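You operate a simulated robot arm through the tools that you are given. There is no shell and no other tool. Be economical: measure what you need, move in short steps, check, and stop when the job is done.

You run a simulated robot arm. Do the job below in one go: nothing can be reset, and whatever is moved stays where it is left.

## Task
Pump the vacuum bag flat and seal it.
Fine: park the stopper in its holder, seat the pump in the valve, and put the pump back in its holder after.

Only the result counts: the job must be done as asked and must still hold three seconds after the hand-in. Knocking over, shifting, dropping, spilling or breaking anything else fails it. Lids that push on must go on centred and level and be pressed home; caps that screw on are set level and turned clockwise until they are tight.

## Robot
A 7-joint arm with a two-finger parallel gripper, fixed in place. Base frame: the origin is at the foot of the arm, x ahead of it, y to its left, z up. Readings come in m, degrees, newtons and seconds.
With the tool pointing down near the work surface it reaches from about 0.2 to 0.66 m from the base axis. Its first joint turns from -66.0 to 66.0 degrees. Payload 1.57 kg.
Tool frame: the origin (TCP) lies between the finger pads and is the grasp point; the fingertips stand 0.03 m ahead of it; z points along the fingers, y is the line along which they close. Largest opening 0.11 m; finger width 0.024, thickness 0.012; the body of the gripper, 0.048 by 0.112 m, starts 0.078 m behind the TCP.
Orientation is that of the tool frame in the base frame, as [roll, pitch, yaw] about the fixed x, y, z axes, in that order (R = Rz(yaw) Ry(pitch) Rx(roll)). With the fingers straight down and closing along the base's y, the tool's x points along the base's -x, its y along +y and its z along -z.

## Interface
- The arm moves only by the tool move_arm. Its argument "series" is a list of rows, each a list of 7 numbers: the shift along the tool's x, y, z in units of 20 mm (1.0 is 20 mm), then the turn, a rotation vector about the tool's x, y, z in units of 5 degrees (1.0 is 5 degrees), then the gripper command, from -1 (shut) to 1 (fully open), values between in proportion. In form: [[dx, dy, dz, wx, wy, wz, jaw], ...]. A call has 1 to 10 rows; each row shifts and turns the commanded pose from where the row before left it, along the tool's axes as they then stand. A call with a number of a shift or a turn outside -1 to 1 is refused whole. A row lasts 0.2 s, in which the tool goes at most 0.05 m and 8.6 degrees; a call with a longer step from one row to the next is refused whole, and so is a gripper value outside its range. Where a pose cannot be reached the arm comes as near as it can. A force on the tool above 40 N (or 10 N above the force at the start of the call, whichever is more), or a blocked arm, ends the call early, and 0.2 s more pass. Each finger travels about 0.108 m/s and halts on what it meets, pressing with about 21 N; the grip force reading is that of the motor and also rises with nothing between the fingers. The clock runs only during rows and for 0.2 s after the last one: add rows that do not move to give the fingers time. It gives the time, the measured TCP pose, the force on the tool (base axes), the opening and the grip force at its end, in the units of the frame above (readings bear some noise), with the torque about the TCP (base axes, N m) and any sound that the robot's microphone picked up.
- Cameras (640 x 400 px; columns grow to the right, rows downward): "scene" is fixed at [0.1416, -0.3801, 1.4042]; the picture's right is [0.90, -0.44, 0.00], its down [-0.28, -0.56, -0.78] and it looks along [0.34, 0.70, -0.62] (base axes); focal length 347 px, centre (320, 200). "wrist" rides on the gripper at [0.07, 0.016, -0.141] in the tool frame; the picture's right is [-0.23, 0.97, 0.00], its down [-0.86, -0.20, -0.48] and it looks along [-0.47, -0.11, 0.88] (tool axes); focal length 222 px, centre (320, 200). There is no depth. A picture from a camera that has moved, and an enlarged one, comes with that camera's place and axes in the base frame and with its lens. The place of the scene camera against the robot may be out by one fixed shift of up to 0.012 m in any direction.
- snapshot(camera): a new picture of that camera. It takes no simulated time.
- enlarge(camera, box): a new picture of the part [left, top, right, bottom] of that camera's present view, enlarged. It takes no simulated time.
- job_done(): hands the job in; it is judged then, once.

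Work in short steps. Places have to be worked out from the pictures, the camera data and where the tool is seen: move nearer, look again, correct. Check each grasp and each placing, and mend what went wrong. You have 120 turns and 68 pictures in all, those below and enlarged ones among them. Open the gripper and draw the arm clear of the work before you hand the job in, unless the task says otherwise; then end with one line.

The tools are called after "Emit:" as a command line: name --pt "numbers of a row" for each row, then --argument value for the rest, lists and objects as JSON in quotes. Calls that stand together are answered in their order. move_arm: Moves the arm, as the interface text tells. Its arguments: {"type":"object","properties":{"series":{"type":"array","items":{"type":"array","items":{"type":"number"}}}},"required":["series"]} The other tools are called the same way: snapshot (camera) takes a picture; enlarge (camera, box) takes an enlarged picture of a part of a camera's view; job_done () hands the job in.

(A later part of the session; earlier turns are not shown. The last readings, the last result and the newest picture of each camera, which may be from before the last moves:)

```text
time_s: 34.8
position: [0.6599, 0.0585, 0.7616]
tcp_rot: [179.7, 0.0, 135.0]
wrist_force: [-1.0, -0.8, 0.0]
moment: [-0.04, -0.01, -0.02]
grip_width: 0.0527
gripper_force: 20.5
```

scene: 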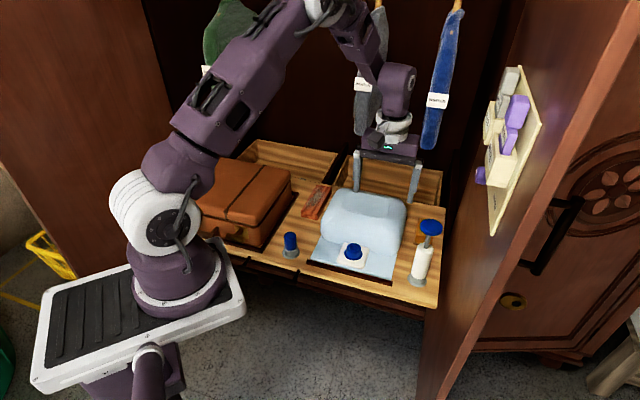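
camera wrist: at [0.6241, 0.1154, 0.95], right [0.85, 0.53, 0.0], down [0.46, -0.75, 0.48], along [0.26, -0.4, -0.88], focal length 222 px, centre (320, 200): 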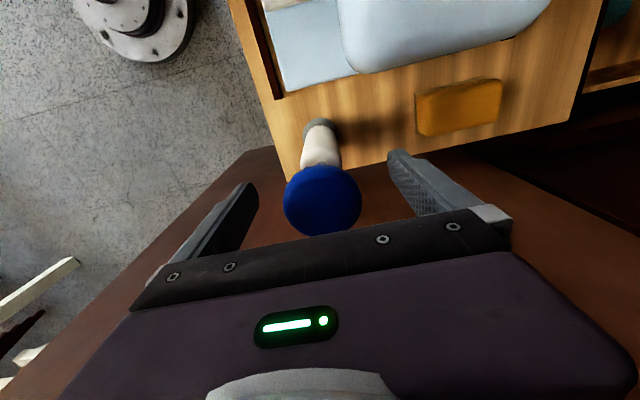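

A width of 52.7 mm is close to the knob's diameter, so I need to check what is actually being held.

Emit:
enlarge --camera "wrist" --box '[220, 100, 440, 250]'

Emit:
enlarge --camera "scene" --box '[390, 190, 450, 300]'

```text
2.67 times, centred on (330, 175) of wrist
camera zoom: at [0.6228, 0.1201, 0.9026], right [0.85, 0.53, 0.0], down [0.46, -0.75, 0.48], along [0.26, -0.4, -0.88], focal length 592 px, centre (293, 267)
```

zoom: 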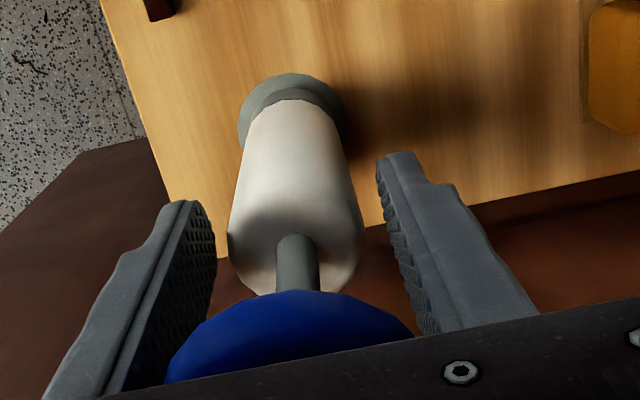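

```text
3.64 times, centred on (420, 245) of scene
camera zoom: at [0.1416, -0.3802, 1.4042], right [0.9, -0.44, 0.0], down [-0.28, -0.56, -0.78], along [0.34, 0.7, -0.62], focal length 1263 px, centre (-44, 36)
```

zoom: 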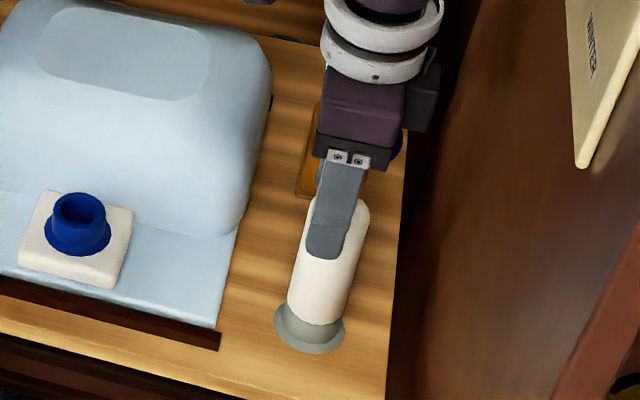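

The pads are pinching the knob rim, so a vertical grip on the body can't work. I'll open, rise, and plan to grip the body below the knob with the tool tilted about 30° (palm leaning left).

Emit:
move_arm --pt "0 0 0 0 0 0 0.2" --pt "0 0 0 0 0 0 0.7" --pt "0 0 0 0 0 0 1" --pt "0 0 -1 0 0 0 1" --pt "0 0 -1 0 0 0 1" --pt "0 0 -1 0 0 0 1" --pt "0 0 -1 0 0 0 1" --pt "0 0 -1 0 0 0 1" --pt "0 0 -1 0 0 0 1" --pt "0 0 -1 0 0 0 1"

Emit:
move_arm --pt "0.7 0 0 0 -1 0 1" --pt "0.7 0 0 0 -1 0 1" --pt "0.7 0 0 0 -1 0 1" --pt "0.7 0 0 0 -1 0 1" --pt "0.7 0 0 0 -1 0 1" --pt "0.7 0 0 0 -1 0 1" --pt "0 0 0 0 0 0 1"

Emit:
snapshot --camera "wrist"

Emit:
snapshot --camera "scene"

```text
time_s: 37.0
position: [0.6605, 0.0587, 0.9033]
tcp_rot: [179.7, 0.0, 135.0]
wrist_force: [0.5, -0.7, -0.1]
moment: [0.0, -0.02, -0.02]
grip_width: 0.1099
gripper_force: 0.0
```

```text
time_s: 38.6
position: [0.6042, 0.1171, 0.8854]
tcp_rot: [179.6, 30.1, 134.8]
wrist_force: [-0.5, 0.6, -0.2]
moment: [0.01, 0.01, -0.01]
grip_width: 0.1098
gripper_force: 0.0
```

```text
24 pictures are left
camera wrist: at [0.5232, 0.2204, 0.9713], right [0.83, 0.55, 0.12], down [0.21, -0.5, 0.84], along [0.52, -0.67, -0.53], focal length 222 px, centre (320, 200)
```

wrist: 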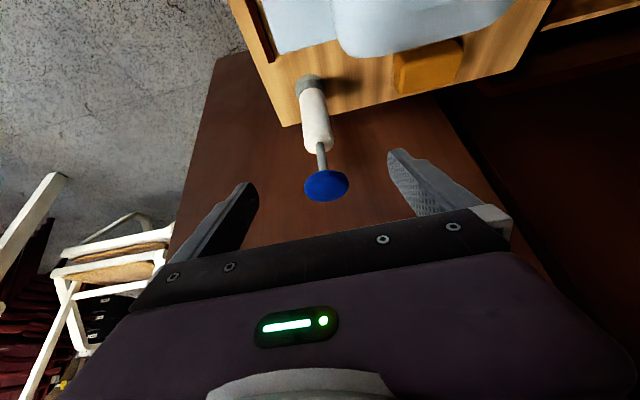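

```text
23 pictures are left
```

scene: 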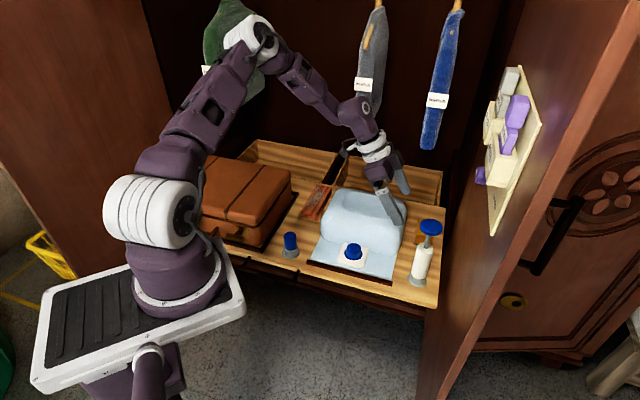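

The tilt is good. I'll align (+x 22 mm) and advance along the tool axis most of the way, with the fingers passing either side of the pump.

Emit:
move_arm --pt "0.57 0 0 0 0 0 1" --pt "0.57 0 0 0 0 0 1" --pt "0 0 1 0 0 0 1" --pt "0 0 1 0 0 0 1" --pt "0 0 1 0 0 0 1" --pt "0 0 1 0 0 0 1" --pt "0 0 1 0 0 0 1" --pt "0 0 1 0 0 0 1" --pt "0 0 1 0 0 0 1" --pt "0 0 0 0 0 0 1"

Emit:
snapshot --camera "wrist"

Emit:
enlarge --camera "scene" --box '[370, 180, 460, 300]'

```text
time_s: 40.8
position: [0.6384, 0.0812, 0.7516]
tcp_rot: [179.8, 29.9, 135.0]
wrist_force: [-0.1, 0.5, -0.5]
moment: [0.0, 0.06, 0.0]
grip_width: 0.1099
gripper_force: 0.0
```

```text
22 pictures are left
camera wrist: at [0.5579, 0.1852, 0.8387], right [0.83, 0.55, 0.12], down [0.21, -0.5, 0.84], along [0.52, -0.67, -0.53], focal length 222 px, centre (320, 200)
```

wrist: 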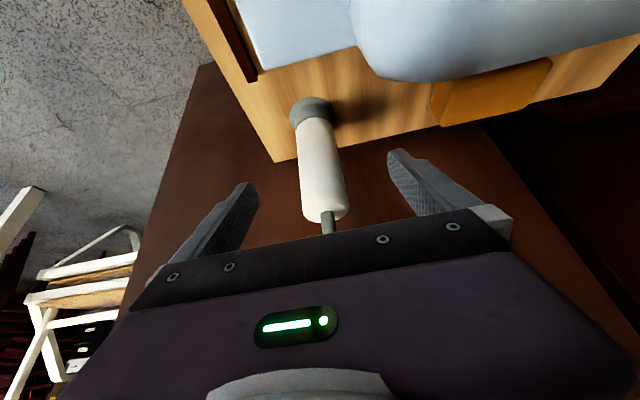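

```text
3.33 times, centred on (415, 240) of scene
camera zoom: at [0.1416, -0.3802, 1.4042], right [0.9, -0.44, 0.0], down [-0.28, -0.56, -0.78], along [0.34, 0.7, -0.62], focal length 1157 px, centre (3, 67)
```

zoom: 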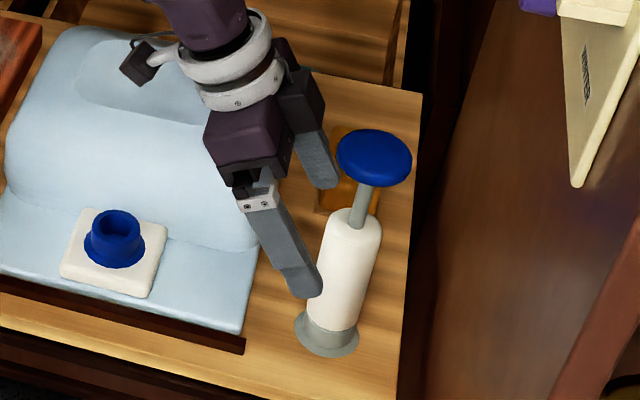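

The fingers are straddling the pump and the palm is well left of the knob. I'll advance the last 57 mm.

Emit:
move_arm --pt "0 0 0.7 0 0 0 1" --pt "0 0 0.7 0 0 0 1" --pt "0 0 0.7 0 0 0 1" --pt "0 0 0.7 0 0 0 1" --pt "0 0 0 0 0 0 1"

Emit:
enlarge --camera "scene" --box '[370, 180, 460, 300]'

Emit:
snapshot --camera "wrist"

```text
time_s: 42.0
position: [0.6597, 0.0608, 0.7035]
tcp_rot: [179.7, 30.0, 134.9]
wrist_force: [0.1, 0.1, 0.0]
moment: [-0.01, -0.04, 0.0]
grip_width: 0.11
gripper_force: 0.0
```

```text
3.33 times, centred on (415, 240) of scene
camera zoom: at [0.1416, -0.3801, 1.4042], right [0.9, -0.44, 0.0], down [-0.28, -0.56, -0.78], along [0.34, 0.7, -0.62], focal length 1157 px, centre (3, 67)
```

zoom: 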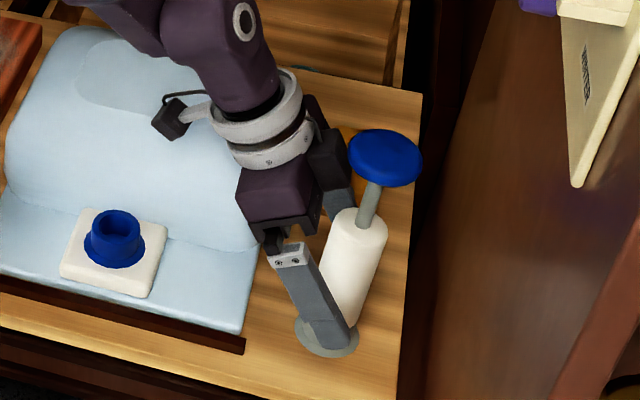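

```text
19 pictures are left
camera wrist: at [0.5787, 0.1651, 0.79], right [0.83, 0.55, 0.12], down [0.21, -0.5, 0.84], along [0.52, -0.67, -0.53], focal length 222 px, centre (320, 200)
```

wrist: 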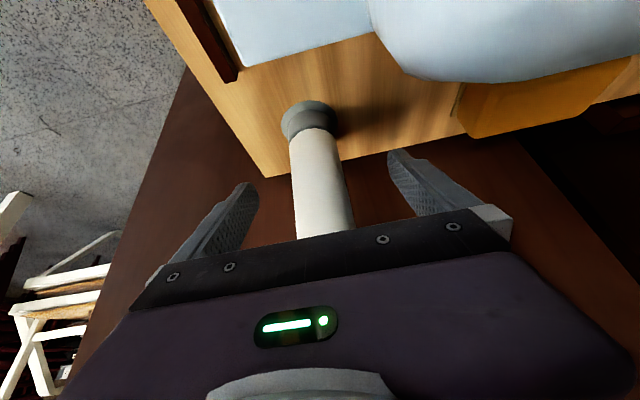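

The pump leaned about 8 mm at the knob, so the palm is touching the top of its body. I'll back off 12 mm along the tool axis and check that it stands straight again.

Emit:
move_arm --pt "0 0 -0.3 0 0 0 1" --pt "0 0 -0.3 0 0 0 1" --pt "0 0 0 0 0 0 1"

Emit:
enlarge --camera "scene" --box '[370, 180, 460, 300]'

```text
time_s: 42.8
position: [0.6552, 0.0658, 0.7127]
tcp_rot: [179.7, 30.0, 134.8]
wrist_force: [0.4, -0.8, -0.2]
moment: [0.0, -0.01, 0.01]
grip_width: 0.1103
gripper_force: 0.1
```

```text
3.33 times, centred on (415, 240) of scene
camera zoom: at [0.1416, -0.3801, 1.4042], right [0.9, -0.44, 0.0], down [-0.28, -0.56, -0.78], along [0.34, 0.7, -0.62], focal length 1157 px, centre (3, 67)
```

zoom: 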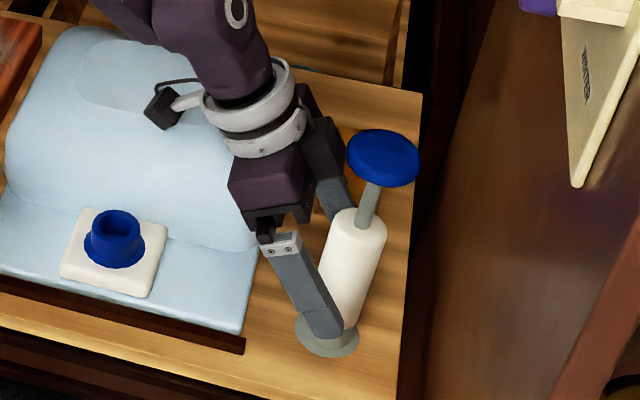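

The pump leans about 2.5° to the right in its loose holder and the palm is now clear of it. I'll grip the body and check.

Emit:
move_arm --pt "0 0 0 0 0 0 0.3" --pt "0 0 0 0 0 0 0" --pt "0 0 0 0 0 0 -0.3" --pt "0 0 0 0 0 0 -0.6" --pt "0 0 0 0 0 0 -1" --pt "0 0 0 0 0 0 -1"

```text
time_s: 44.2
position: [0.6536, 0.066, 0.7129]
tcp_rot: [179.7, 30.0, 134.8]
wrist_force: [-0.5, -0.9, 0.1]
moment: [-0.09, -0.01, -0.03]
grip_width: 0.0409
gripper_force: 20.8
```

The body is gripped at 41 mm. I'll lift straight up 80 mm, straightening the lean midway.

Emit:
move_arm --pt "-0.25 0 -0.433 0 0 0 -1" --pt "-0.25 0 -0.433 0 0 0 -1" --pt "-0.5 0 -0.866 0 0 0 -1" --pt "-0.5 0 -0.866 0 0 0 -1" --pt "-0.5 0 -0.866 0 0 0 -1" --pt "0 0 0 0 -0.5 0 -1" --pt "0 0 0 0 0 0 -1"

Emit:
enlarge --camera "scene" --box '[330, 150, 460, 300]'

```text
time_s: 45.8
position: [0.6545, 0.0645, 0.7937]
tcp_rot: [179.7, 32.5, 134.9]
wrist_force: [0.9, -0.5, -2.2]
moment: [0.04, -0.01, -0.01]
grip_width: 0.041
gripper_force: 21.5
```

```text
2.67 times, centred on (395, 225) of scene
camera zoom: at [0.1416, -0.3801, 1.4042], right [0.9, -0.44, 0.0], down [-0.28, -0.56, -0.78], along [0.34, 0.7, -0.62], focal length 926 px, centre (120, 133)
```

zoom: 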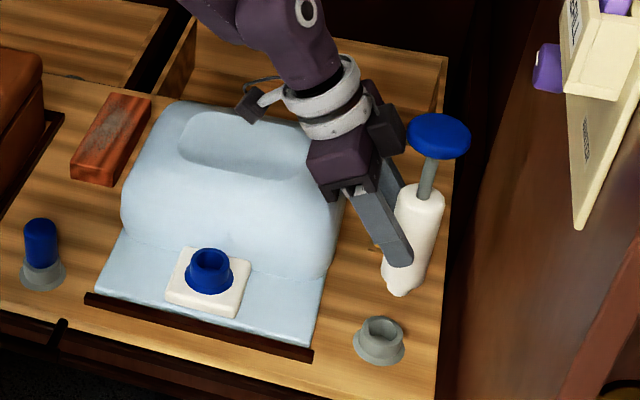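

The pump is lifted cleanly and is nearly vertical. I'll straighten it 1°, raise it a little and carry it left along the shelf toward the valve.

Emit:
move_arm --pt "-0.5 0 -0.86 0 0.2 0 -1" --pt "0.853 0 -0.522 0 0 0 -1" --pt "0.853 0 -0.522 0 0 0 -1" --pt "0.853 0 -0.522 0 0 0 -1" --pt "0.853 0 -0.522 0 0 0 -1" --pt "0.853 0 -0.522 0 0 0 -1" --pt "0.853 0 -0.522 0 0 0 -1" --pt "0.853 0 -0.522 0 0 0 -1" --pt "0.853 0 -0.522 0 0 0 -1" --pt "0 0 0 0 0 0 -1"

Emit:
enlarge --camera "scene" --box '[290, 150, 420, 300]'

Emit:
enlarge --camera "wrist" --box '[200, 40, 440, 250]'

```text
time_s: 48.0
position: [0.5431, 0.179, 0.8123]
tcp_rot: [179.6, 31.5, 134.9]
wrist_force: [0.6, 0.2, -2.6]
moment: [0.06, 0.04, 0.01]
grip_width: 0.0409
gripper_force: 20.8
```

```text
2.67 times, centred on (355, 225) of scene
camera zoom: at [0.1416, -0.3801, 1.4042], right [0.9, -0.44, 0.0], down [-0.28, -0.56, -0.78], along [0.34, 0.7, -0.62], focal length 926 px, centre (227, 133)
```

zoom: 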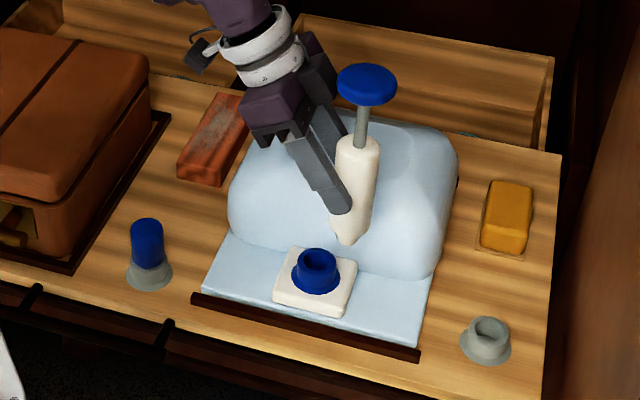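

```text
1.90 times, centred on (320, 145) of wrist
camera zoom: at [0.4596, 0.2832, 0.8955], right [0.82, 0.55, 0.12], down [0.2, -0.48, 0.85], along [0.53, -0.68, -0.51], focal length 423 px, centre (320, 305)
```

zoom: 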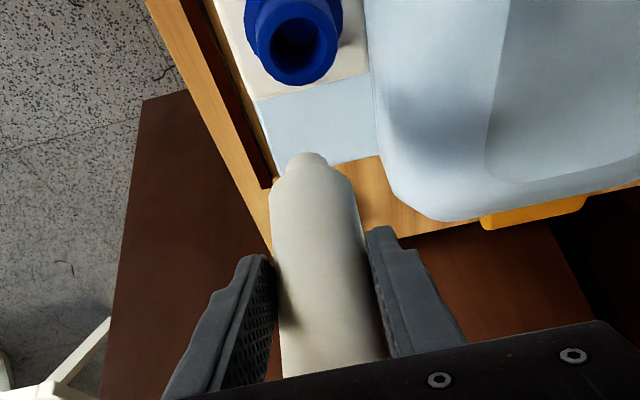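

The nozzle needs to go about 25–30 mm further left and 6–9 mm inward, and it is roughly 40 mm above the collar. I'll move most of that and look again.

Emit:
move_arm --pt "0.512 0.15 -0.313 0 0 0 -1" --pt "0.512 0.15 -0.313 0 0 0 -1" --pt "0.313 0 0.512 0 0 0 -1" --pt "0.209 0 0.341 0 0 0 -1" --pt "0 0 0 0 0 0 -1"

Emit:
enlarge --camera "scene" --box '[320, 200, 390, 275]'

Emit:
enlarge --camera "wrist" --box '[240, 40, 400, 190]'

```text
time_s: 49.2
position: [0.5295, 0.2008, 0.793]
tcp_rot: [179.7, 31.4, 134.9]
wrist_force: [-0.3, 0.2, -2.0]
moment: [0.01, 0.02, -0.01]
grip_width: 0.0408
gripper_force: 20.8
```

```text
5.33 times, centred on (355, 238) of scene
camera zoom: at [0.1416, -0.3801, 1.4042], right [0.9, -0.44, 0.0], down [-0.28, -0.56, -0.78], along [0.34, 0.7, -0.62], focal length 1852 px, centre (133, 0)
```

zoom: 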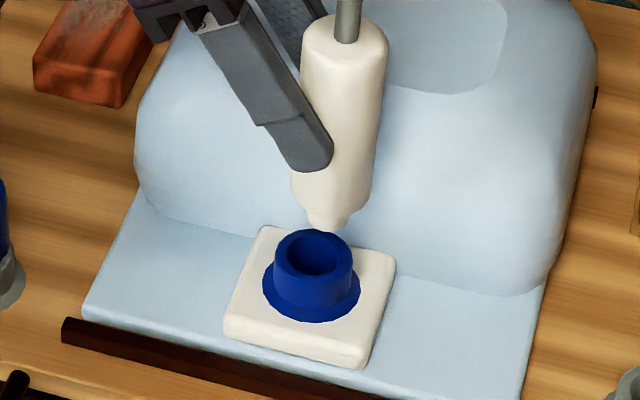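

```text
2.67 times, centred on (320, 115) of wrist
camera zoom: at [0.4466, 0.3058, 0.8754], right [0.82, 0.55, 0.12], down [0.2, -0.48, 0.85], along [0.53, -0.68, -0.51], focal length 592 px, centre (320, 427)
```

zoom: 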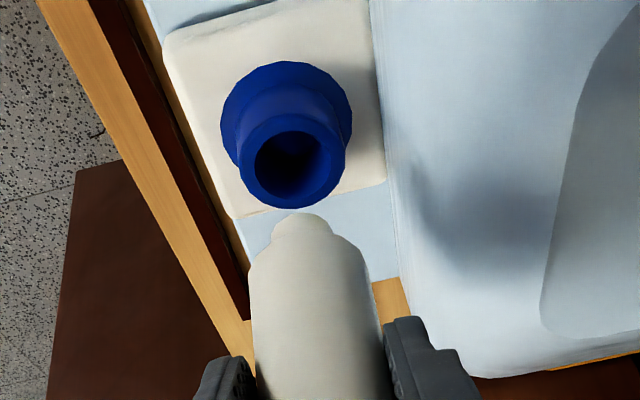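

Inward alignment now matches, with about 6 mm left to go. I'll shift, lower 12 mm and re-check.

Emit:
move_arm --pt "0.256 0.05 -0.157 0 0 0 -1" --pt "0.313 0 0.512 0 0 0 -1" --pt "0 0 0 0 0 0 -1"

Emit:
enlarge --camera "scene" --box '[320, 200, 390, 275]'

```text
time_s: 50.0
position: [0.5252, 0.205, 0.7799]
tcp_rot: [179.8, 31.5, 135.0]
wrist_force: [0.6, 0.4, -2.7]
moment: [0.06, -0.02, 0.02]
grip_width: 0.0409
gripper_force: 20.8
```

```text
5.33 times, centred on (355, 238) of scene
camera zoom: at [0.1416, -0.3801, 1.4042], right [0.9, -0.44, 0.0], down [-0.28, -0.56, -0.78], along [0.34, 0.7, -0.62], focal length 1852 px, centre (133, 0)
```

zoom: 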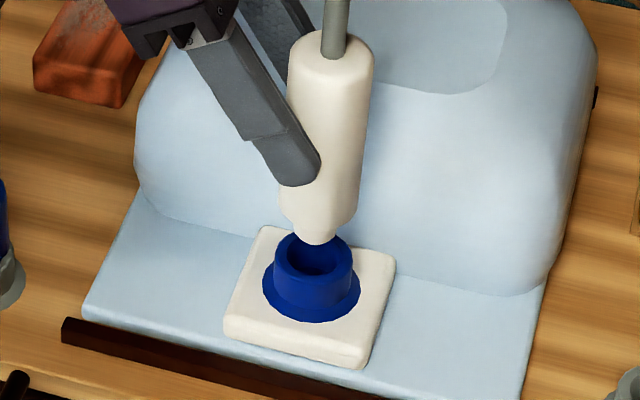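

The nozzle lines up over the mouth, so I'll lower it gently in small steps.

Emit:
move_arm --pt "0.131 0 0.213 0 0 0 -1" --pt "0.131 0 0.213 0 0 0 -1" --pt "0.131 0 0.213 0 0 0 -1" --pt "0.104 0 0.171 0 0 0 -1" --pt "0 0 0 0 0 0 -1"

Emit:
enlarge --camera "scene" --box '[320, 200, 390, 275]'

```text
time_s: 51.2
position: [0.5256, 0.2048, 0.7607]
tcp_rot: [179.8, 31.5, 134.8]
wrist_force: [0.3, 0.3, -1.8]
moment: [0.02, 0.05, 0.02]
grip_width: 0.0404
gripper_force: 20.9
```

```text
5.33 times, centred on (355, 238) of scene
camera zoom: at [0.1416, -0.3801, 1.4042], right [0.9, -0.44, 0.0], down [-0.28, -0.56, -0.78], along [0.34, 0.7, -0.62], focal length 1852 px, centre (133, 0)
```

zoom: 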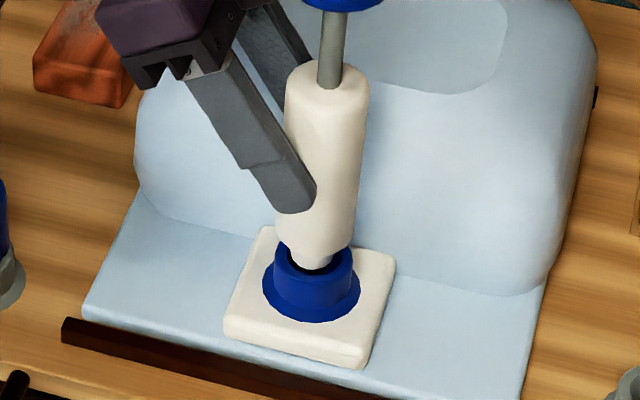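

The nozzle is entering with no contact force but sits slightly toward the back. I'll ease it out 1.5 mm and continue down to the seat.

Emit:
move_arm --pt "0.104 -0.075 0.171 0 0 0 -1" --pt "0.104 0 0.171 0 0 0 -1" --pt "0.104 0 0.171 0 0 0 -1" --pt "0 0 0 0 0 0 -1"

```text
time_s: 52.2
position: [0.5242, 0.2046, 0.7487]
tcp_rot: [179.7, 31.5, 134.9]
wrist_force: [0.2, 0.7, -2.4]
moment: [0.05, 0.03, 0.0]
grip_width: 0.041
gripper_force: 20.9
```

No resistance yet, so I'll keep going down.

Emit:
move_arm --pt "0.104 0 0.171 0 0 0 -1" --pt "0.104 0 0.171 0 0 0 -1" --pt "0.104 0 0.171 0 0 0 -1" --pt "0 0 0 0 0 0 -1"

Emit:
enlarge --camera "scene" --box '[310, 160, 410, 275]'

```text
time_s: 53.2
position: [0.5242, 0.2049, 0.7357]
tcp_rot: [179.6, 31.7, 134.8]
wrist_force: [1.9, -1.4, 14.8]
moment: [-0.52, -0.17, 0.02]
grip_width: 0.0409
gripper_force: 21.4
```

```text
3.48 times, centred on (360, 218) of scene
camera zoom: at [0.1414, -0.3803, 1.4042], right [0.9, -0.44, 0.0], down [-0.28, -0.56, -0.78], along [0.34, 0.7, -0.62], focal length 1208 px, centre (181, 139)
```

zoom: 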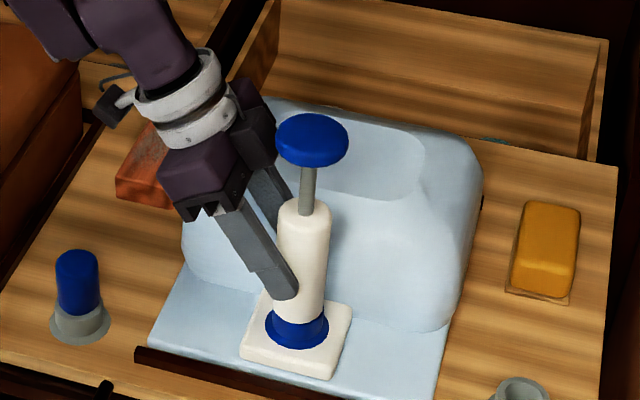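

The pump is bottomed in the collar and upright. I'll press 2 mm more to be sure, relieve the force, then open.

Emit:
move_arm --pt "0.052 0 0.085 0 0 0 -1" --pt "0 0 0 0 0 0 -1" --pt "-0.1 0 -0.17 0 0 0 -1" --pt "0 0 0 0 0 0 -0.1" --pt "0 0 0 0 0 0 0.3" --pt "0 0 0 0 0 0 0.8" --pt "0 0 0 0 0 0 1"

Emit:
move_arm --pt "0 0 -0.6 0 0 0 1" --pt "0 0 -1 0 0 0 1" --pt "0 0 -1 0 0 0 1" --pt "0 0 -1 0 0 0 1" --pt "0 0 -1 0 0 0 1" --pt "0 0 -1 0 0 0 1" --pt "0 0 -1 0 0 0 1" --pt "0 0 -1 0 0 0 1"

Emit:
enlarge --camera "scene" --box '[290, 120, 410, 275]'

```text
time_s: 54.8
position: [0.5237, 0.2049, 0.7385]
tcp_rot: [179.8, 31.5, 135.0]
wrist_force: [0.3, -1.2, -0.5]
moment: [-0.04, 0.01, -0.01]
grip_width: 0.11
gripper_force: 0.1
```

```text
time_s: 56.6
position: [0.4671, 0.2617, 0.8693]
tcp_rot: [179.8, 31.5, 134.9]
wrist_force: [-0.2, 0.1, 0.4]
moment: [0.0, 0.0, -0.04]
grip_width: 0.1099
gripper_force: 0.1
```

```text
2.58 times, centred on (350, 198) of scene
camera zoom: at [0.1416, -0.3802, 1.4042], right [0.9, -0.44, 0.0], down [-0.28, -0.56, -0.78], along [0.34, 0.7, -0.62], focal length 896 px, centre (243, 206)
```

zoom: 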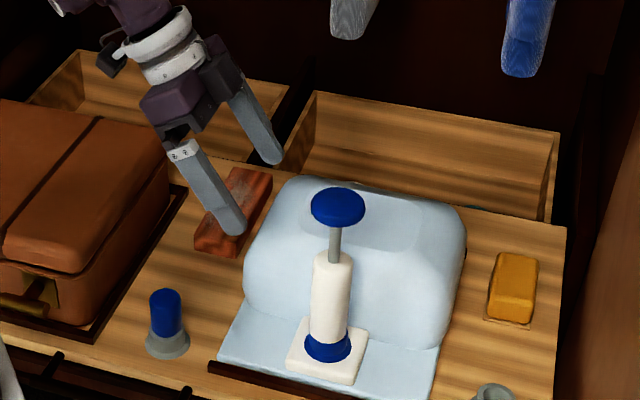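

The pump stands upright in the valve. I'll straighten the tool to vertical while rising.

Emit:
move_arm --pt "0 0 -0.6 0 1 0 1" --pt "0 0 -0.6 0 1 0 1" --pt "0 0 -0.6 0 1 0 0.5" --pt "0 0 -0.6 0 1 0 0" --pt "0 0 -0.6 0 1 0 -0.5" --pt "0 0 -0.6 0 1 0 -1" --pt "0 0 -0.6 0 0.3 0 -1" --pt "0 0 0 0 0 0 -1"

```text
time_s: 58.4
position: [0.4491, 0.2773, 0.947]
tcp_rot: [179.8, 0.0, 134.9]
wrist_force: [-0.7, -0.3, -0.1]
moment: [0.0, -0.03, -0.02]
grip_width: 0.0002
gripper_force: 21.2
```

I'll move over the knob with the fingers closed.

Emit:
move_arm --pt "-0.99 0.015 0 0 0 0 -1" --pt "-0.99 0.015 0 0 0 0 -1" --pt "-0.99 0.015 0 0 0 0 -1" --pt "-0.99 0.015 0 0 0 0 -1" --pt "-0.99 0.015 0 0 0 0 -1" --pt "-0.99 0.015 0 0 0 0 -1" --pt "0 0 0.6 0 0 0 -1" --pt "0 0 0.6 0 0 0 -1" --pt "0 0 0 0 0 0 -1"

Emit:
snapshot --camera "wrist"

Emit:
enlarge --camera "scene" --box '[290, 120, 410, 275]'

```text
time_s: 60.4
position: [0.536, 0.1941, 0.9238]
tcp_rot: [179.8, 0.0, 134.9]
wrist_force: [0.1, 0.1, -0.2]
moment: [0.01, 0.02, 0.03]
grip_width: 0.0
gripper_force: 21.0
```

```text
8 pictures are left
camera wrist: at [0.4977, 0.2545, 1.0648], right [0.85, 0.53, 0.0], down [0.46, -0.75, 0.48], along [0.26, -0.4, -0.88], focal length 222 px, centre (320, 200)
```

wrist: 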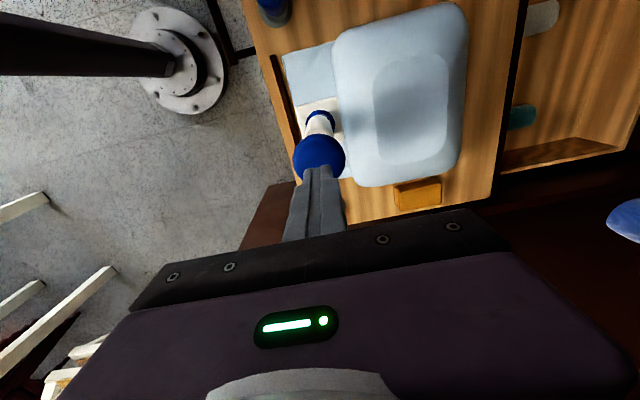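

```text
2.58 times, centred on (350, 198) of scene
camera zoom: at [0.1416, -0.3801, 1.4042], right [0.9, -0.44, 0.0], down [-0.28, -0.56, -0.78], along [0.34, 0.7, -0.62], focal length 896 px, centre (243, 206)
```

zoom: 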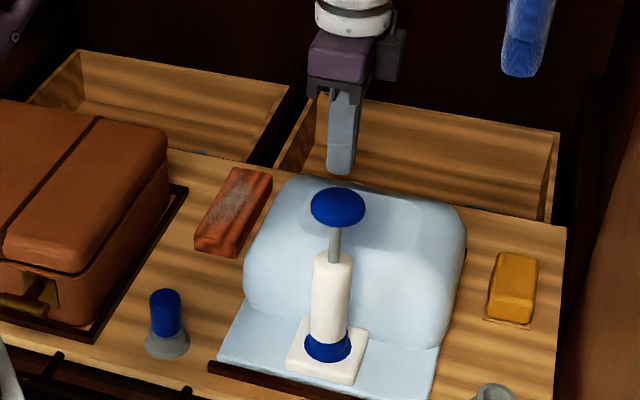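

The knob is centred under the closed fingertips. I'll press down in small steps, watching the force.

Emit:
move_arm --pt "0 0 0.6 0 0 0 -1" --pt "0 0 0.6 0 0 0 -1" --pt "0 0 0.6 0 0 0 -1" --pt "0 0 0.5 0 0 0 -1" --pt "0 0 0.4 0 0 0 -1" --pt "0 0 0 0 0 0 -1"

```text
time_s: 61.8
position: [0.5369, 0.1946, 0.8716]
tcp_rot: [179.8, 0.1, 135.0]
wrist_force: [-0.8, -0.4, 3.1]
moment: [0.0, 0.03, -0.02]
grip_width: 0.0
gripper_force: 20.7
```

Emit:
move_arm --pt "0 0 0.5 0 0 0 -1" --pt "0 0 0.5 0 0 0 -1" --pt "0 0 0 0 0 0 -1"

```text
time_s: 62.6
position: [0.5361, 0.1937, 0.851]
tcp_rot: [179.8, 0.0, 135.0]
wrist_force: [0.8, -0.6, 4.8]
moment: [-0.06, 0.02, 0.01]
grip_width: 0.0
gripper_force: 20.9
```

Emit:
move_arm --pt "0 0 0.5 0 0 0 -1" --pt "0 0 0.5 0 0 0 -1" --pt "0 0 0.5 0 0 0 -1" --pt "0 0 0 0 0 0 -1"

```text
time_s: 63.4
position: [0.5397, 0.1952, 0.8307]
tcp_rot: [179.2, 0.3, 135.2]
wrist_force: [-5.2, -1.0, 30.7]
moment: [0.04, 0.31, 0.03]
grip_width: 0.0
gripper_force: 21.3
stopped in row 3: the force on the tool passed its limit at 52 N (the readings are from after the stop); the commanded pose is now the measured one
```

The knob bottomed out at TCP z about 0.83, and the rising force suggests a spring. I'll raise to 0.885 and check whether the knob came back and the bag shrank.

Emit:
move_arm --pt "0 0 -0.7 0 0 0 -1" --pt "0 0 -0.7 0 0 0 -1" --pt "0 0 -0.7 0 0 0 -1" --pt "0 0 -0.7 0 0 0 -1" --pt "0 0 0 0 0 0 -1"

Emit:
enlarge --camera "scene" --box '[290, 120, 410, 275]'

```text
time_s: 64.6
position: [0.5406, 0.194, 0.8863]
tcp_rot: [179.5, 0.3, 135.1]
wrist_force: [0.1, -0.5, 1.2]
moment: [0.02, 0.04, 0.0]
grip_width: 0.0
gripper_force: 21.0
```

```text
2.58 times, centred on (350, 198) of scene
camera zoom: at [0.1416, -0.3802, 1.4042], right [0.9, -0.44, 0.0], down [-0.28, -0.56, -0.78], along [0.34, 0.7, -0.62], focal length 896 px, centre (243, 206)
```

zoom: 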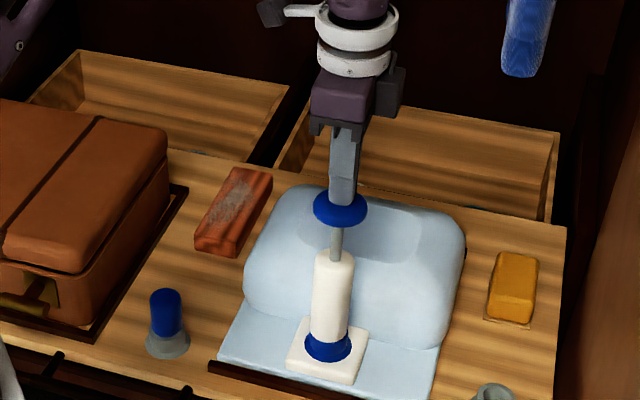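

The knob springs back and the bag has shrunk a little, so pumping works. I'll re-centre slightly and repeat full strokes.

Emit:
move_arm --pt "0.18 -0.18 -0.2 0 0 0 -1" --pt "0 0 0.9 0 0 0 -1" --pt "0 0 0.9 0 0 0 -1" --pt "0 0 0.8 0 0 0 -1" --pt "0 0 0.2 0 0 0 -1" --pt "0 0 -0.9 0 0 0 -1" --pt "0 0 -0.9 0 0 0 -1" --pt "0 0 -0.8 0 0 0 -1" --pt "0 0 -0.2 0 0 0 -1"

```text
time_s: 66.6
position: [0.5324, 0.1961, 0.8899]
tcp_rot: [179.6, 0.2, 135.2]
wrist_force: [-0.7, 0.2, 0.0]
moment: [0.06, 0.03, -0.04]
grip_width: 0.0
gripper_force: 20.7
```

That was a full stroke without tripping the limit. I'll repeat a batch of strokes.

Emit:
move_arm --pt "-0.1 0 0.9 0 0 0 -1" --pt "0 0 0.9 0 0 0 -1" --pt "0 0 0.8 0 0 0 -1" --pt "0 0 0.2 0 0 0 -1" --pt "0 0 -0.9 0 0 0 -1" --pt "0 0 -0.9 0 0 0 -1" --pt "0 0 -0.8 0 0 0 -1" --pt "0 0 -0.2 0 0 0 -1"

Emit:
move_arm --pt "0 0 0.9 0 0 0 -1" --pt "0 0 0.9 0 0 0 -1" --pt "0 0 0.8 0 0 0 -1" --pt "0 0 0.2 0 0 0 -1" --pt "0 0 -0.9 0 0 0 -1" --pt "0 0 -0.9 0 0 0 -1" --pt "0 0 -0.8 0 0 0 -1" --pt "0 0 -0.2 0 0 0 -1"

Emit:
move_arm --pt "0 0 0.9 0 0 0 -1" --pt "0 0 0.9 0 0 0 -1" --pt "0 0 0.8 0 0 0 -1" --pt "0 0 0.2 0 0 0 -1" --pt "0 0 -0.9 0 0 0 -1" --pt "0 0 -0.9 0 0 0 -1" --pt "0 0 -0.8 0 0 0 -1" --pt "0 0 -0.2 0 0 0 -1"

```text
time_s: 68.4
position: [0.5333, 0.193, 0.8897]
tcp_rot: [179.5, 0.3, 135.0]
wrist_force: [0.3, 0.2, 0.9]
moment: [0.02, 0.03, 0.0]
grip_width: 0.0
gripper_force: 20.7
```

```text
time_s: 70.2
position: [0.5337, 0.1939, 0.8892]
tcp_rot: [179.5, 0.3, 135.2]
wrist_force: [-0.5, -0.5, 0.3]
moment: [0.04, 0.01, 0.02]
grip_width: 0.0
gripper_force: 21.1
```

```text
time_s: 72.0
position: [0.5323, 0.1936, 0.8884]
tcp_rot: [179.5, 0.2, 135.0]
wrist_force: [-0.1, 0.7, 0.5]
moment: [-0.02, 0.0, -0.01]
grip_width: 0.0
gripper_force: 21.2
```

Five strokes done. I'll spend one picture to judge progress.

Emit:
enlarge --camera "scene" --box '[290, 120, 410, 275]'

```text
2.58 times, centred on (350, 198) of scene
camera zoom: at [0.1416, -0.3802, 1.4042], right [0.9, -0.44, 0.0], down [-0.28, -0.56, -0.78], along [0.34, 0.7, -0.62], focal length 896 px, centre (243, 206)
```

zoom: 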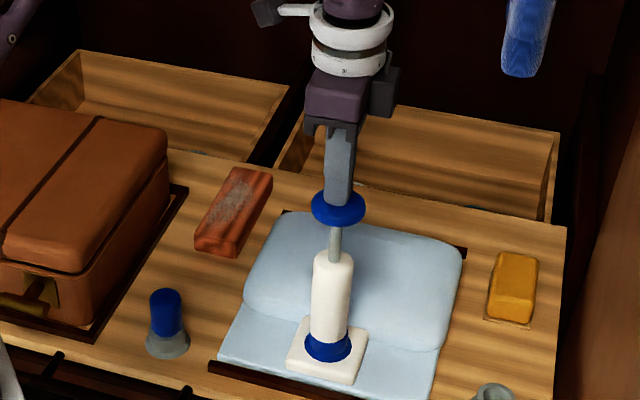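

The bag is a bit more than half flat. I'll do five more strokes.

Emit:
move_arm --pt "0 0 0.9 0 0 0 -1" --pt "0 0 0.9 0 0 0 -1" --pt "0 0 0.8 0 0 0 -1" --pt "0 0 0.2 0 0 0 -1" --pt "0 0 -0.9 0 0 0 -1" --pt "0 0 -0.9 0 0 0 -1" --pt "0 0 -0.8 0 0 0 -1" --pt "0 0 -0.2 0 0 0 -1"

Emit:
move_arm --pt "0 0 0.9 0 0 0 -1" --pt "0 0 0.9 0 0 0 -1" --pt "0 0 0.8 0 0 0 -1" --pt "0 0 0.2 0 0 0 -1" --pt "0 0 -0.9 0 0 0 -1" --pt "0 0 -0.9 0 0 0 -1" --pt "0 0 -0.8 0 0 0 -1" --pt "0 0 -0.2 0 0 0 -1"

Emit:
move_arm --pt "0 0 0.9 0 0 0 -1" --pt "0 0 0.9 0 0 0 -1" --pt "0 0 0.8 0 0 0 -1" --pt "0 0 0.2 0 0 0 -1" --pt "0 0 -0.9 0 0 0 -1" --pt "0 0 -0.9 0 0 0 -1" --pt "0 0 -0.8 0 0 0 -1" --pt "0 0 -0.2 0 0 0 -1"

Emit:
move_arm --pt "0 0 0.9 0 0 0 -1" --pt "0 0 0.9 0 0 0 -1" --pt "0 0 0.8 0 0 0 -1" --pt "0 0 0.2 0 0 0 -1" --pt "0 0 -0.9 0 0 0 -1" --pt "0 0 -0.9 0 0 0 -1" --pt "0 0 -0.8 0 0 0 -1" --pt "0 0 -0.2 0 0 0 -1"

Emit:
move_arm --pt "0 0 0.9 0 0 0 -1" --pt "0 0 0.9 0 0 0 -1" --pt "0 0 0.8 0 0 0 -1" --pt "0 0 0.2 0 0 0 -1" --pt "0 0 -0.9 0 0 0 -1" --pt "0 0 -0.9 0 0 0 -1" --pt "0 0 -0.8 0 0 0 -1" --pt "0 0 -0.2 0 0 0 -1"

```text
time_s: 73.8
position: [0.5339, 0.1915, 0.888]
tcp_rot: [179.4, 0.2, 135.1]
wrist_force: [-0.8, -0.7, 0.5]
moment: [0.01, 0.02, -0.02]
grip_width: 0.0002
gripper_force: 21.5
```

```text
time_s: 75.6
position: [0.5348, 0.1926, 0.8882]
tcp_rot: [179.5, 0.1, 135.0]
wrist_force: [0.1, -0.1, -0.2]
moment: [-0.01, -0.02, -0.01]
grip_width: 0.0002
gripper_force: 21.0
```

```text
time_s: 77.4
position: [0.5351, 0.1936, 0.8872]
tcp_rot: [179.5, 0.2, 135.0]
wrist_force: [-0.8, 0.4, 0.3]
moment: [-0.02, 0.05, 0.01]
grip_width: 0.0002
gripper_force: 21.1
```

```text
time_s: 79.2
position: [0.5357, 0.1916, 0.8889]
tcp_rot: [179.5, 0.1, 135.1]
wrist_force: [0.5, 0.8, -0.8]
moment: [-0.04, 0.02, 0.0]
grip_width: 0.0001
gripper_force: 20.5
```

```text
time_s: 81.0
position: [0.5348, 0.193, 0.8891]
tcp_rot: [179.5, 0.2, 135.2]
wrist_force: [0.5, 0.0, -0.1]
moment: [-0.04, 0.03, 0.07]
grip_width: 0.0002
gripper_force: 21.1
```

I'll do two more strokes for margin, then one picture.

Emit:
move_arm --pt "0 0 0.9 0 0 0 -1" --pt "0 0 0.9 0 0 0 -1" --pt "0 0 0.8 0 0 0 -1" --pt "0 0 0.2 0 0 0 -1" --pt "0 0 -0.9 0 0 0 -1" --pt "0 0 -0.9 0 0 0 -1" --pt "0 0 -0.8 0 0 0 -1" --pt "0 0 -0.2 0 0 0 -1"

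Emit:
move_arm --pt "0 0 0.9 0 0 0 -1" --pt "0 0 0.9 0 0 0 -1" --pt "0 0 0.8 0 0 0 -1" --pt "0 0 0.2 0 0 0 -1" --pt "0 0 -0.9 0 0 0 -1" --pt "0 0 -0.9 0 0 0 -1" --pt "0 0 -0.8 0 0 0 -1" --pt "0 0 -0.2 0 0 0 -1"

Emit:
enlarge --camera "scene" --box '[290, 120, 410, 275]'

```text
time_s: 82.8
position: [0.5357, 0.1919, 0.887]
tcp_rot: [179.5, 0.2, 135.1]
wrist_force: [0.0, -0.6, 0.5]
moment: [-0.01, -0.02, 0.0]
grip_width: 0.0
gripper_force: 21.4
```

```text
time_s: 84.6
position: [0.5345, 0.1939, 0.8871]
tcp_rot: [179.5, 0.3, 135.1]
wrist_force: [0.4, -0.3, 0.7]
moment: [-0.02, 0.02, 0.02]
grip_width: 0.0002
gripper_force: 21.0
```

```text
2.58 times, centred on (350, 198) of scene
camera zoom: at [0.1416, -0.3802, 1.4042], right [0.9, -0.44, 0.0], down [-0.28, -0.56, -0.78], along [0.34, 0.7, -0.62], focal length 896 px, centre (243, 206)
```

zoom: 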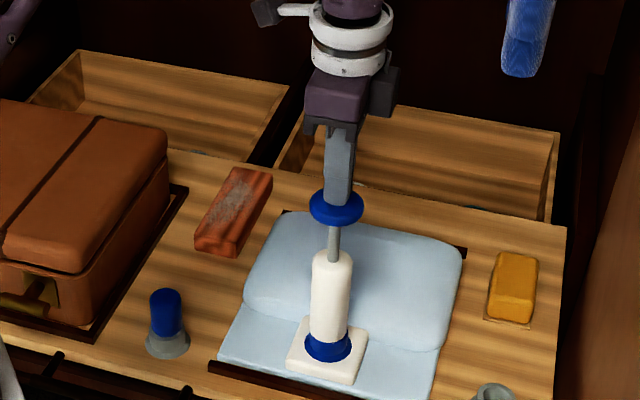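

The bag's outline is unchanged since stroke 5, so it is either fully flat or the strokes are no longer counting. I'll do one deliberate slow stroke to the bottom and read forces.

Emit:
move_arm --pt "0 0 0.9 0 0 0 -1" --pt "0 0 0.9 0 0 0 -1" --pt "0 0 0 0 0 0 -1"

Emit:
move_arm --pt "0 0 0.5 0 0 0 -1" --pt "0 0 0.3 0 0 0 -1" --pt "0 0 0.1 0 0 0 -1" --pt "0 0 0 0 0 0 -1"

```text
time_s: 85.4
position: [0.5348, 0.1936, 0.8535]
tcp_rot: [179.5, 0.1, 135.1]
wrist_force: [0.1, -0.5, 4.5]
moment: [-0.06, 0.03, -0.01]
grip_width: 0.0003
gripper_force: 20.8
```

```text
time_s: 86.4
position: [0.537, 0.192, 0.8339]
tcp_rot: [179.5, 0.2, 135.0]
wrist_force: [-1.8, -1.5, 7.4]
moment: [-0.06, 0.05, -0.02]
grip_width: 0.0001
gripper_force: 21.4
```

The force profile matches a normal full stroke. I'll raise and take one close look at the bag.

Emit:
move_arm --pt "0 0 -1 0 0 0 -1" --pt "0 0 -1 0 0 0 -1" --pt "0 0 -1 0 0 0 -1" --pt "0 0 -1 0 0 0 -1" --pt "0 0 -0.5 0 0 0 -1" --pt "0 0 0 0 0 0 -1"

Emit:
enlarge --camera "scene" --box '[310, 185, 420, 275]'

```text
time_s: 87.8
position: [0.5352, 0.194, 0.9268]
tcp_rot: [179.5, 0.2, 135.0]
wrist_force: [-0.5, 0.4, -0.9]
moment: [-0.04, -0.01, -0.02]
grip_width: 0.0
gripper_force: 21.2
```

```text
4.44 times, centred on (365, 230) of scene
camera zoom: at [0.1416, -0.3801, 1.4042], right [0.9, -0.44, 0.0], down [-0.28, -0.56, -0.78], along [0.34, 0.7, -0.62], focal length 1543 px, centre (120, 67)
```

zoom: 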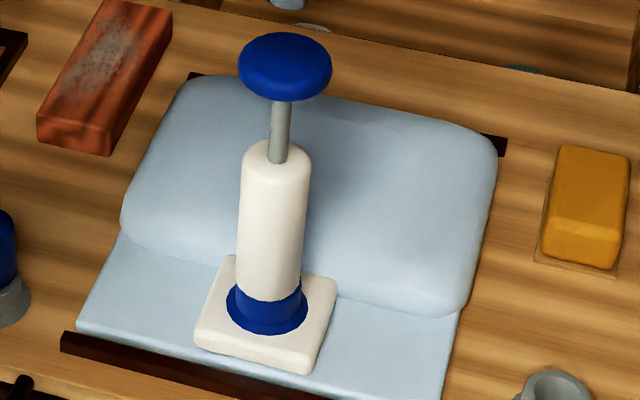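

The bag is flat: it plateaued, with eight further strokes changing nothing. I'll retrace the path back to the tilted pose to fetch the pump.

Emit:
move_arm --pt "0 0 -0.8 0 0 0 -1" --pt "0.99 0 0 0 0 0 -1" --pt "0.99 0 0 0 0 0 -1" --pt "0.99 0 0 0 0 0 -1" --pt "0.99 0 0 0 0 0 -1" --pt "0.99 0 0 0 0 0 -1" --pt "0.99 0 0 0 0 0 -0.5" --pt "0 0 0 0 0 0 0.5" --pt "0 0 0 0 0 0 1"

Emit:
move_arm --pt "0 0 0.6 0 -0.3 0 1" --pt "0 0 0.6 0 -1 0 1" --pt "0 0 0.6 0 -1 0 1" --pt "0 0 0.6 0 -1 0 1" --pt "0 0 0.6 0 -1 0 1" --pt "0 0 0.6 0 -1 0 1" --pt "0 0 0.6 0 -1 0 1" --pt "0 0 0 0 0 0 1"

```text
time_s: 89.8
position: [0.4506, 0.2774, 0.9413]
tcp_rot: [179.6, 0.2, 135.1]
wrist_force: [0.2, 1.0, 0.0]
moment: [-0.01, -0.01, 0.01]
grip_width: 0.1098
gripper_force: 0.1
```

```text
time_s: 91.6
position: [0.4621, 0.2659, 0.8573]
tcp_rot: [179.5, 31.7, 134.8]
wrist_force: [0.5, -0.2, 0.7]
moment: [-0.02, 0.0, 0.02]
grip_width: 0.1099
gripper_force: 0.1
```

I'll approach to the same grip pose as before, stopping slightly short first.

Emit:
move_arm --pt "-0.58 0.03 0 0 0 0 1" --pt "0 0 0.9 0 0 0 1" --pt "0 0 0.9 0 0 0 1" --pt "0 0 0.9 0 0 0 1" --pt "0 0 0.9 0 0 0 1" --pt "0 0 0.9 0 0 0 1" --pt "0 0 0.9 0 0 0 1" --pt "0 0 0.9 0 0 0 1" --pt "0 0 0.9 0 0 0 1" --pt "0 0 0 0 0 0 1"

```text
time_s: 93.8
position: [0.5253, 0.2059, 0.7447]
tcp_rot: [179.4, 31.7, 134.8]
wrist_force: [-0.7, 0.9, -0.2]
moment: [-0.02, 0.01, -0.01]
grip_width: 0.1101
gripper_force: 0.1
```

Emit:
move_arm --pt "0.2 -0.08 0.3 0 0 0 1" --pt "0 0 0 0 0 0 0.3" --pt "0 0 0 0 0 0 0" --pt "0 0 0 0 0 0 -0.3" --pt "0 0 0 0 0 0 -0.6" --pt "0 0 0 0 0 0 -1" --pt "0 0 0 0 0 0 -1"

```text
time_s: 95.4
position: [0.5218, 0.2051, 0.7372]
tcp_rot: [179.4, 31.7, 134.8]
wrist_force: [-0.5, -0.2, 3.1]
moment: [-0.11, 0.08, -0.02]
grip_width: 0.0412
gripper_force: 20.4
```

The body is gripped at 41 mm again. I'll lift straight up out of the valve.

Emit:
move_arm --pt "-0.261 0 -0.427 0 0 0 -1" --pt "-0.261 0 -0.427 0 0 0 -1" --pt "-0.261 0 -0.427 0 0 0 -1" --pt "-0.522 0 -0.853 0 0 0 -1" --pt "-0.522 0 -0.853 0 0 0 -1" --pt "-0.522 0 -0.853 0 0 0 -1" --pt "0 0 0 0 0 0 -1"

```text
time_s: 97.0
position: [0.5216, 0.2027, 0.8264]
tcp_rot: [179.4, 31.8, 134.7]
wrist_force: [0.2, -0.6, -1.3]
moment: [0.03, 0.04, -0.04]
grip_width: 0.0408
gripper_force: 20.8
```

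The pump is out. I'll carry it right to above its holder.

Emit:
move_arm --pt "-0.786 -0.02 0.4875 0 0 0 -1" --pt "-0.786 -0.02 0.4875 0 0 0 -1" --pt "-0.786 -0.02 0.4875 0 0 0 -1" --pt "-0.786 -0.02 0.4875 0 0 0 -1" --pt "-0.786 -0.02 0.4875 0 0 0 -1" --pt "-0.786 -0.02 0.4875 0 0 0 -1" --pt "-0.786 -0.02 0.4875 0 0 0 -1" --pt "-0.786 -0.02 0.4875 0 0 0 -1" --pt "-0.786 -0.02 0.4875 0 0 0 -1" --pt "-0.786 -0.02 0.4875 0 0 0 -1"

```text
time_s: 99.2
position: [0.6512, 0.0713, 0.8261]
tcp_rot: [179.4, 31.7, 134.8]
wrist_force: [-0.2, -0.5, -2.1]
moment: [0.02, 0.01, 0.02]
grip_width: 0.0409
gripper_force: 21.0
```

I'll correct 3 mm outward and lower until the nozzle is just above the mouth, then look.

Emit:
move_arm --pt "0.522 -0.14 0.853 0 0 0 -1" --pt "0.522 0 0.853 0 0 0 -1" --pt "0.47 0 0.768 0 0 0 -1" --pt "0 0 0 0 0 0 -1"

Emit:
enlarge --camera "scene" --box '[380, 210, 450, 295]'

```text
time_s: 100.2
position: [0.6492, 0.0692, 0.7665]
tcp_rot: [179.4, 31.7, 134.8]
wrist_force: [0.1, -0.1, -1.1]
moment: [0.04, 0.05, 0.01]
grip_width: 0.0411
gripper_force: 20.8
```

```text
4.71 times, centred on (415, 252) of scene
camera zoom: at [0.1416, -0.3801, 1.4042], right [0.9, -0.44, 0.0], down [-0.28, -0.56, -0.78], along [0.34, 0.7, -0.62], focal length 1634 px, centre (-127, -47)
```

zoom: 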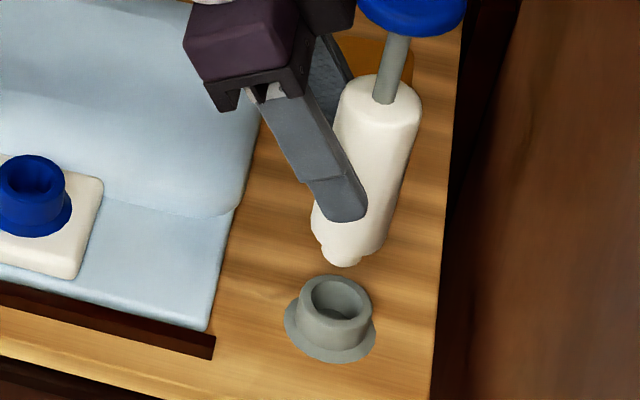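

The nozzle looks 2–4 mm left of the mouth, with the fore-aft position matching the original grasp reading. I'll shift right 2.5 mm and out 1.5 mm, then lower with a force check.

Emit:
move_arm --pt "-0.107 -0.075 0.065 0 0 0 -1" --pt "0.209 0 0.341 0 0 0 -1" --pt "0.209 0 0.341 0 0 0 -1" --pt "0.157 0 0.256 0 0 0 -1" --pt "0.131 0 0.213 0 0 0 -1" --pt "0 0 0 0 0 0 -1"

```text
time_s: 101.6
position: [0.6505, 0.0661, 0.7414]
tcp_rot: [179.4, 31.6, 134.8]
wrist_force: [-0.3, -0.1, -1.7]
moment: [0.03, 0.04, 0.01]
grip_width: 0.041
gripper_force: 21.2
```

Emit:
move_arm --pt "0.104 0 0.171 0 0 0 -1" --pt "0.104 0 0.171 0 0 0 -1" --pt "0 0 0 0 0 0 -1"

```text
time_s: 102.4
position: [0.6512, 0.0671, 0.7325]
tcp_rot: [179.4, 31.6, 134.6]
wrist_force: [0.1, -1.1, -2.1]
moment: [0.01, 0.0, -0.04]
grip_width: 0.041
gripper_force: 21.0
```

No contact yet. I'll continue.

Emit:
move_arm --pt "0.104 0 0.171 0 0 0 -1" --pt "0.104 0 0.171 0 0 0 -1" --pt "0 0 0 0 0 0 -1"

```text
time_s: 103.2
position: [0.6503, 0.0664, 0.7244]
tcp_rot: [179.5, 31.7, 134.8]
wrist_force: [0.8, 0.2, -1.9]
moment: [0.01, -0.1, -0.02]
grip_width: 0.0411
gripper_force: 21.2
```

Emit:
move_arm --pt "0.104 0 0.171 0 0 0 -1" --pt "0.104 0 0.171 0 0 0 -1" --pt "0.078 0 0.128 0 0 0 -1" --pt "0 0 0 0 0 0 -1"

```text
time_s: 104.2
position: [0.6506, 0.0665, 0.7133]
tcp_rot: [179.4, 31.7, 134.7]
wrist_force: [0.6, 0.4, -1.6]
moment: [0.05, 0.04, 0.02]
grip_width: 0.0406
gripper_force: 20.8
```

Emit:
move_arm --pt "0.052 0 0.085 0 0 0 -1" --pt "0.052 0 0.085 0 0 0 -1" --pt "0 0 0 0 0 0 -1"

```text
time_s: 105.0
position: [0.6512, 0.0674, 0.7103]
tcp_rot: [179.3, 31.7, 134.8]
wrist_force: [-2.8, -0.2, 7.5]
moment: [-0.25, 0.2, -0.05]
grip_width: 0.0408
gripper_force: 20.9
```

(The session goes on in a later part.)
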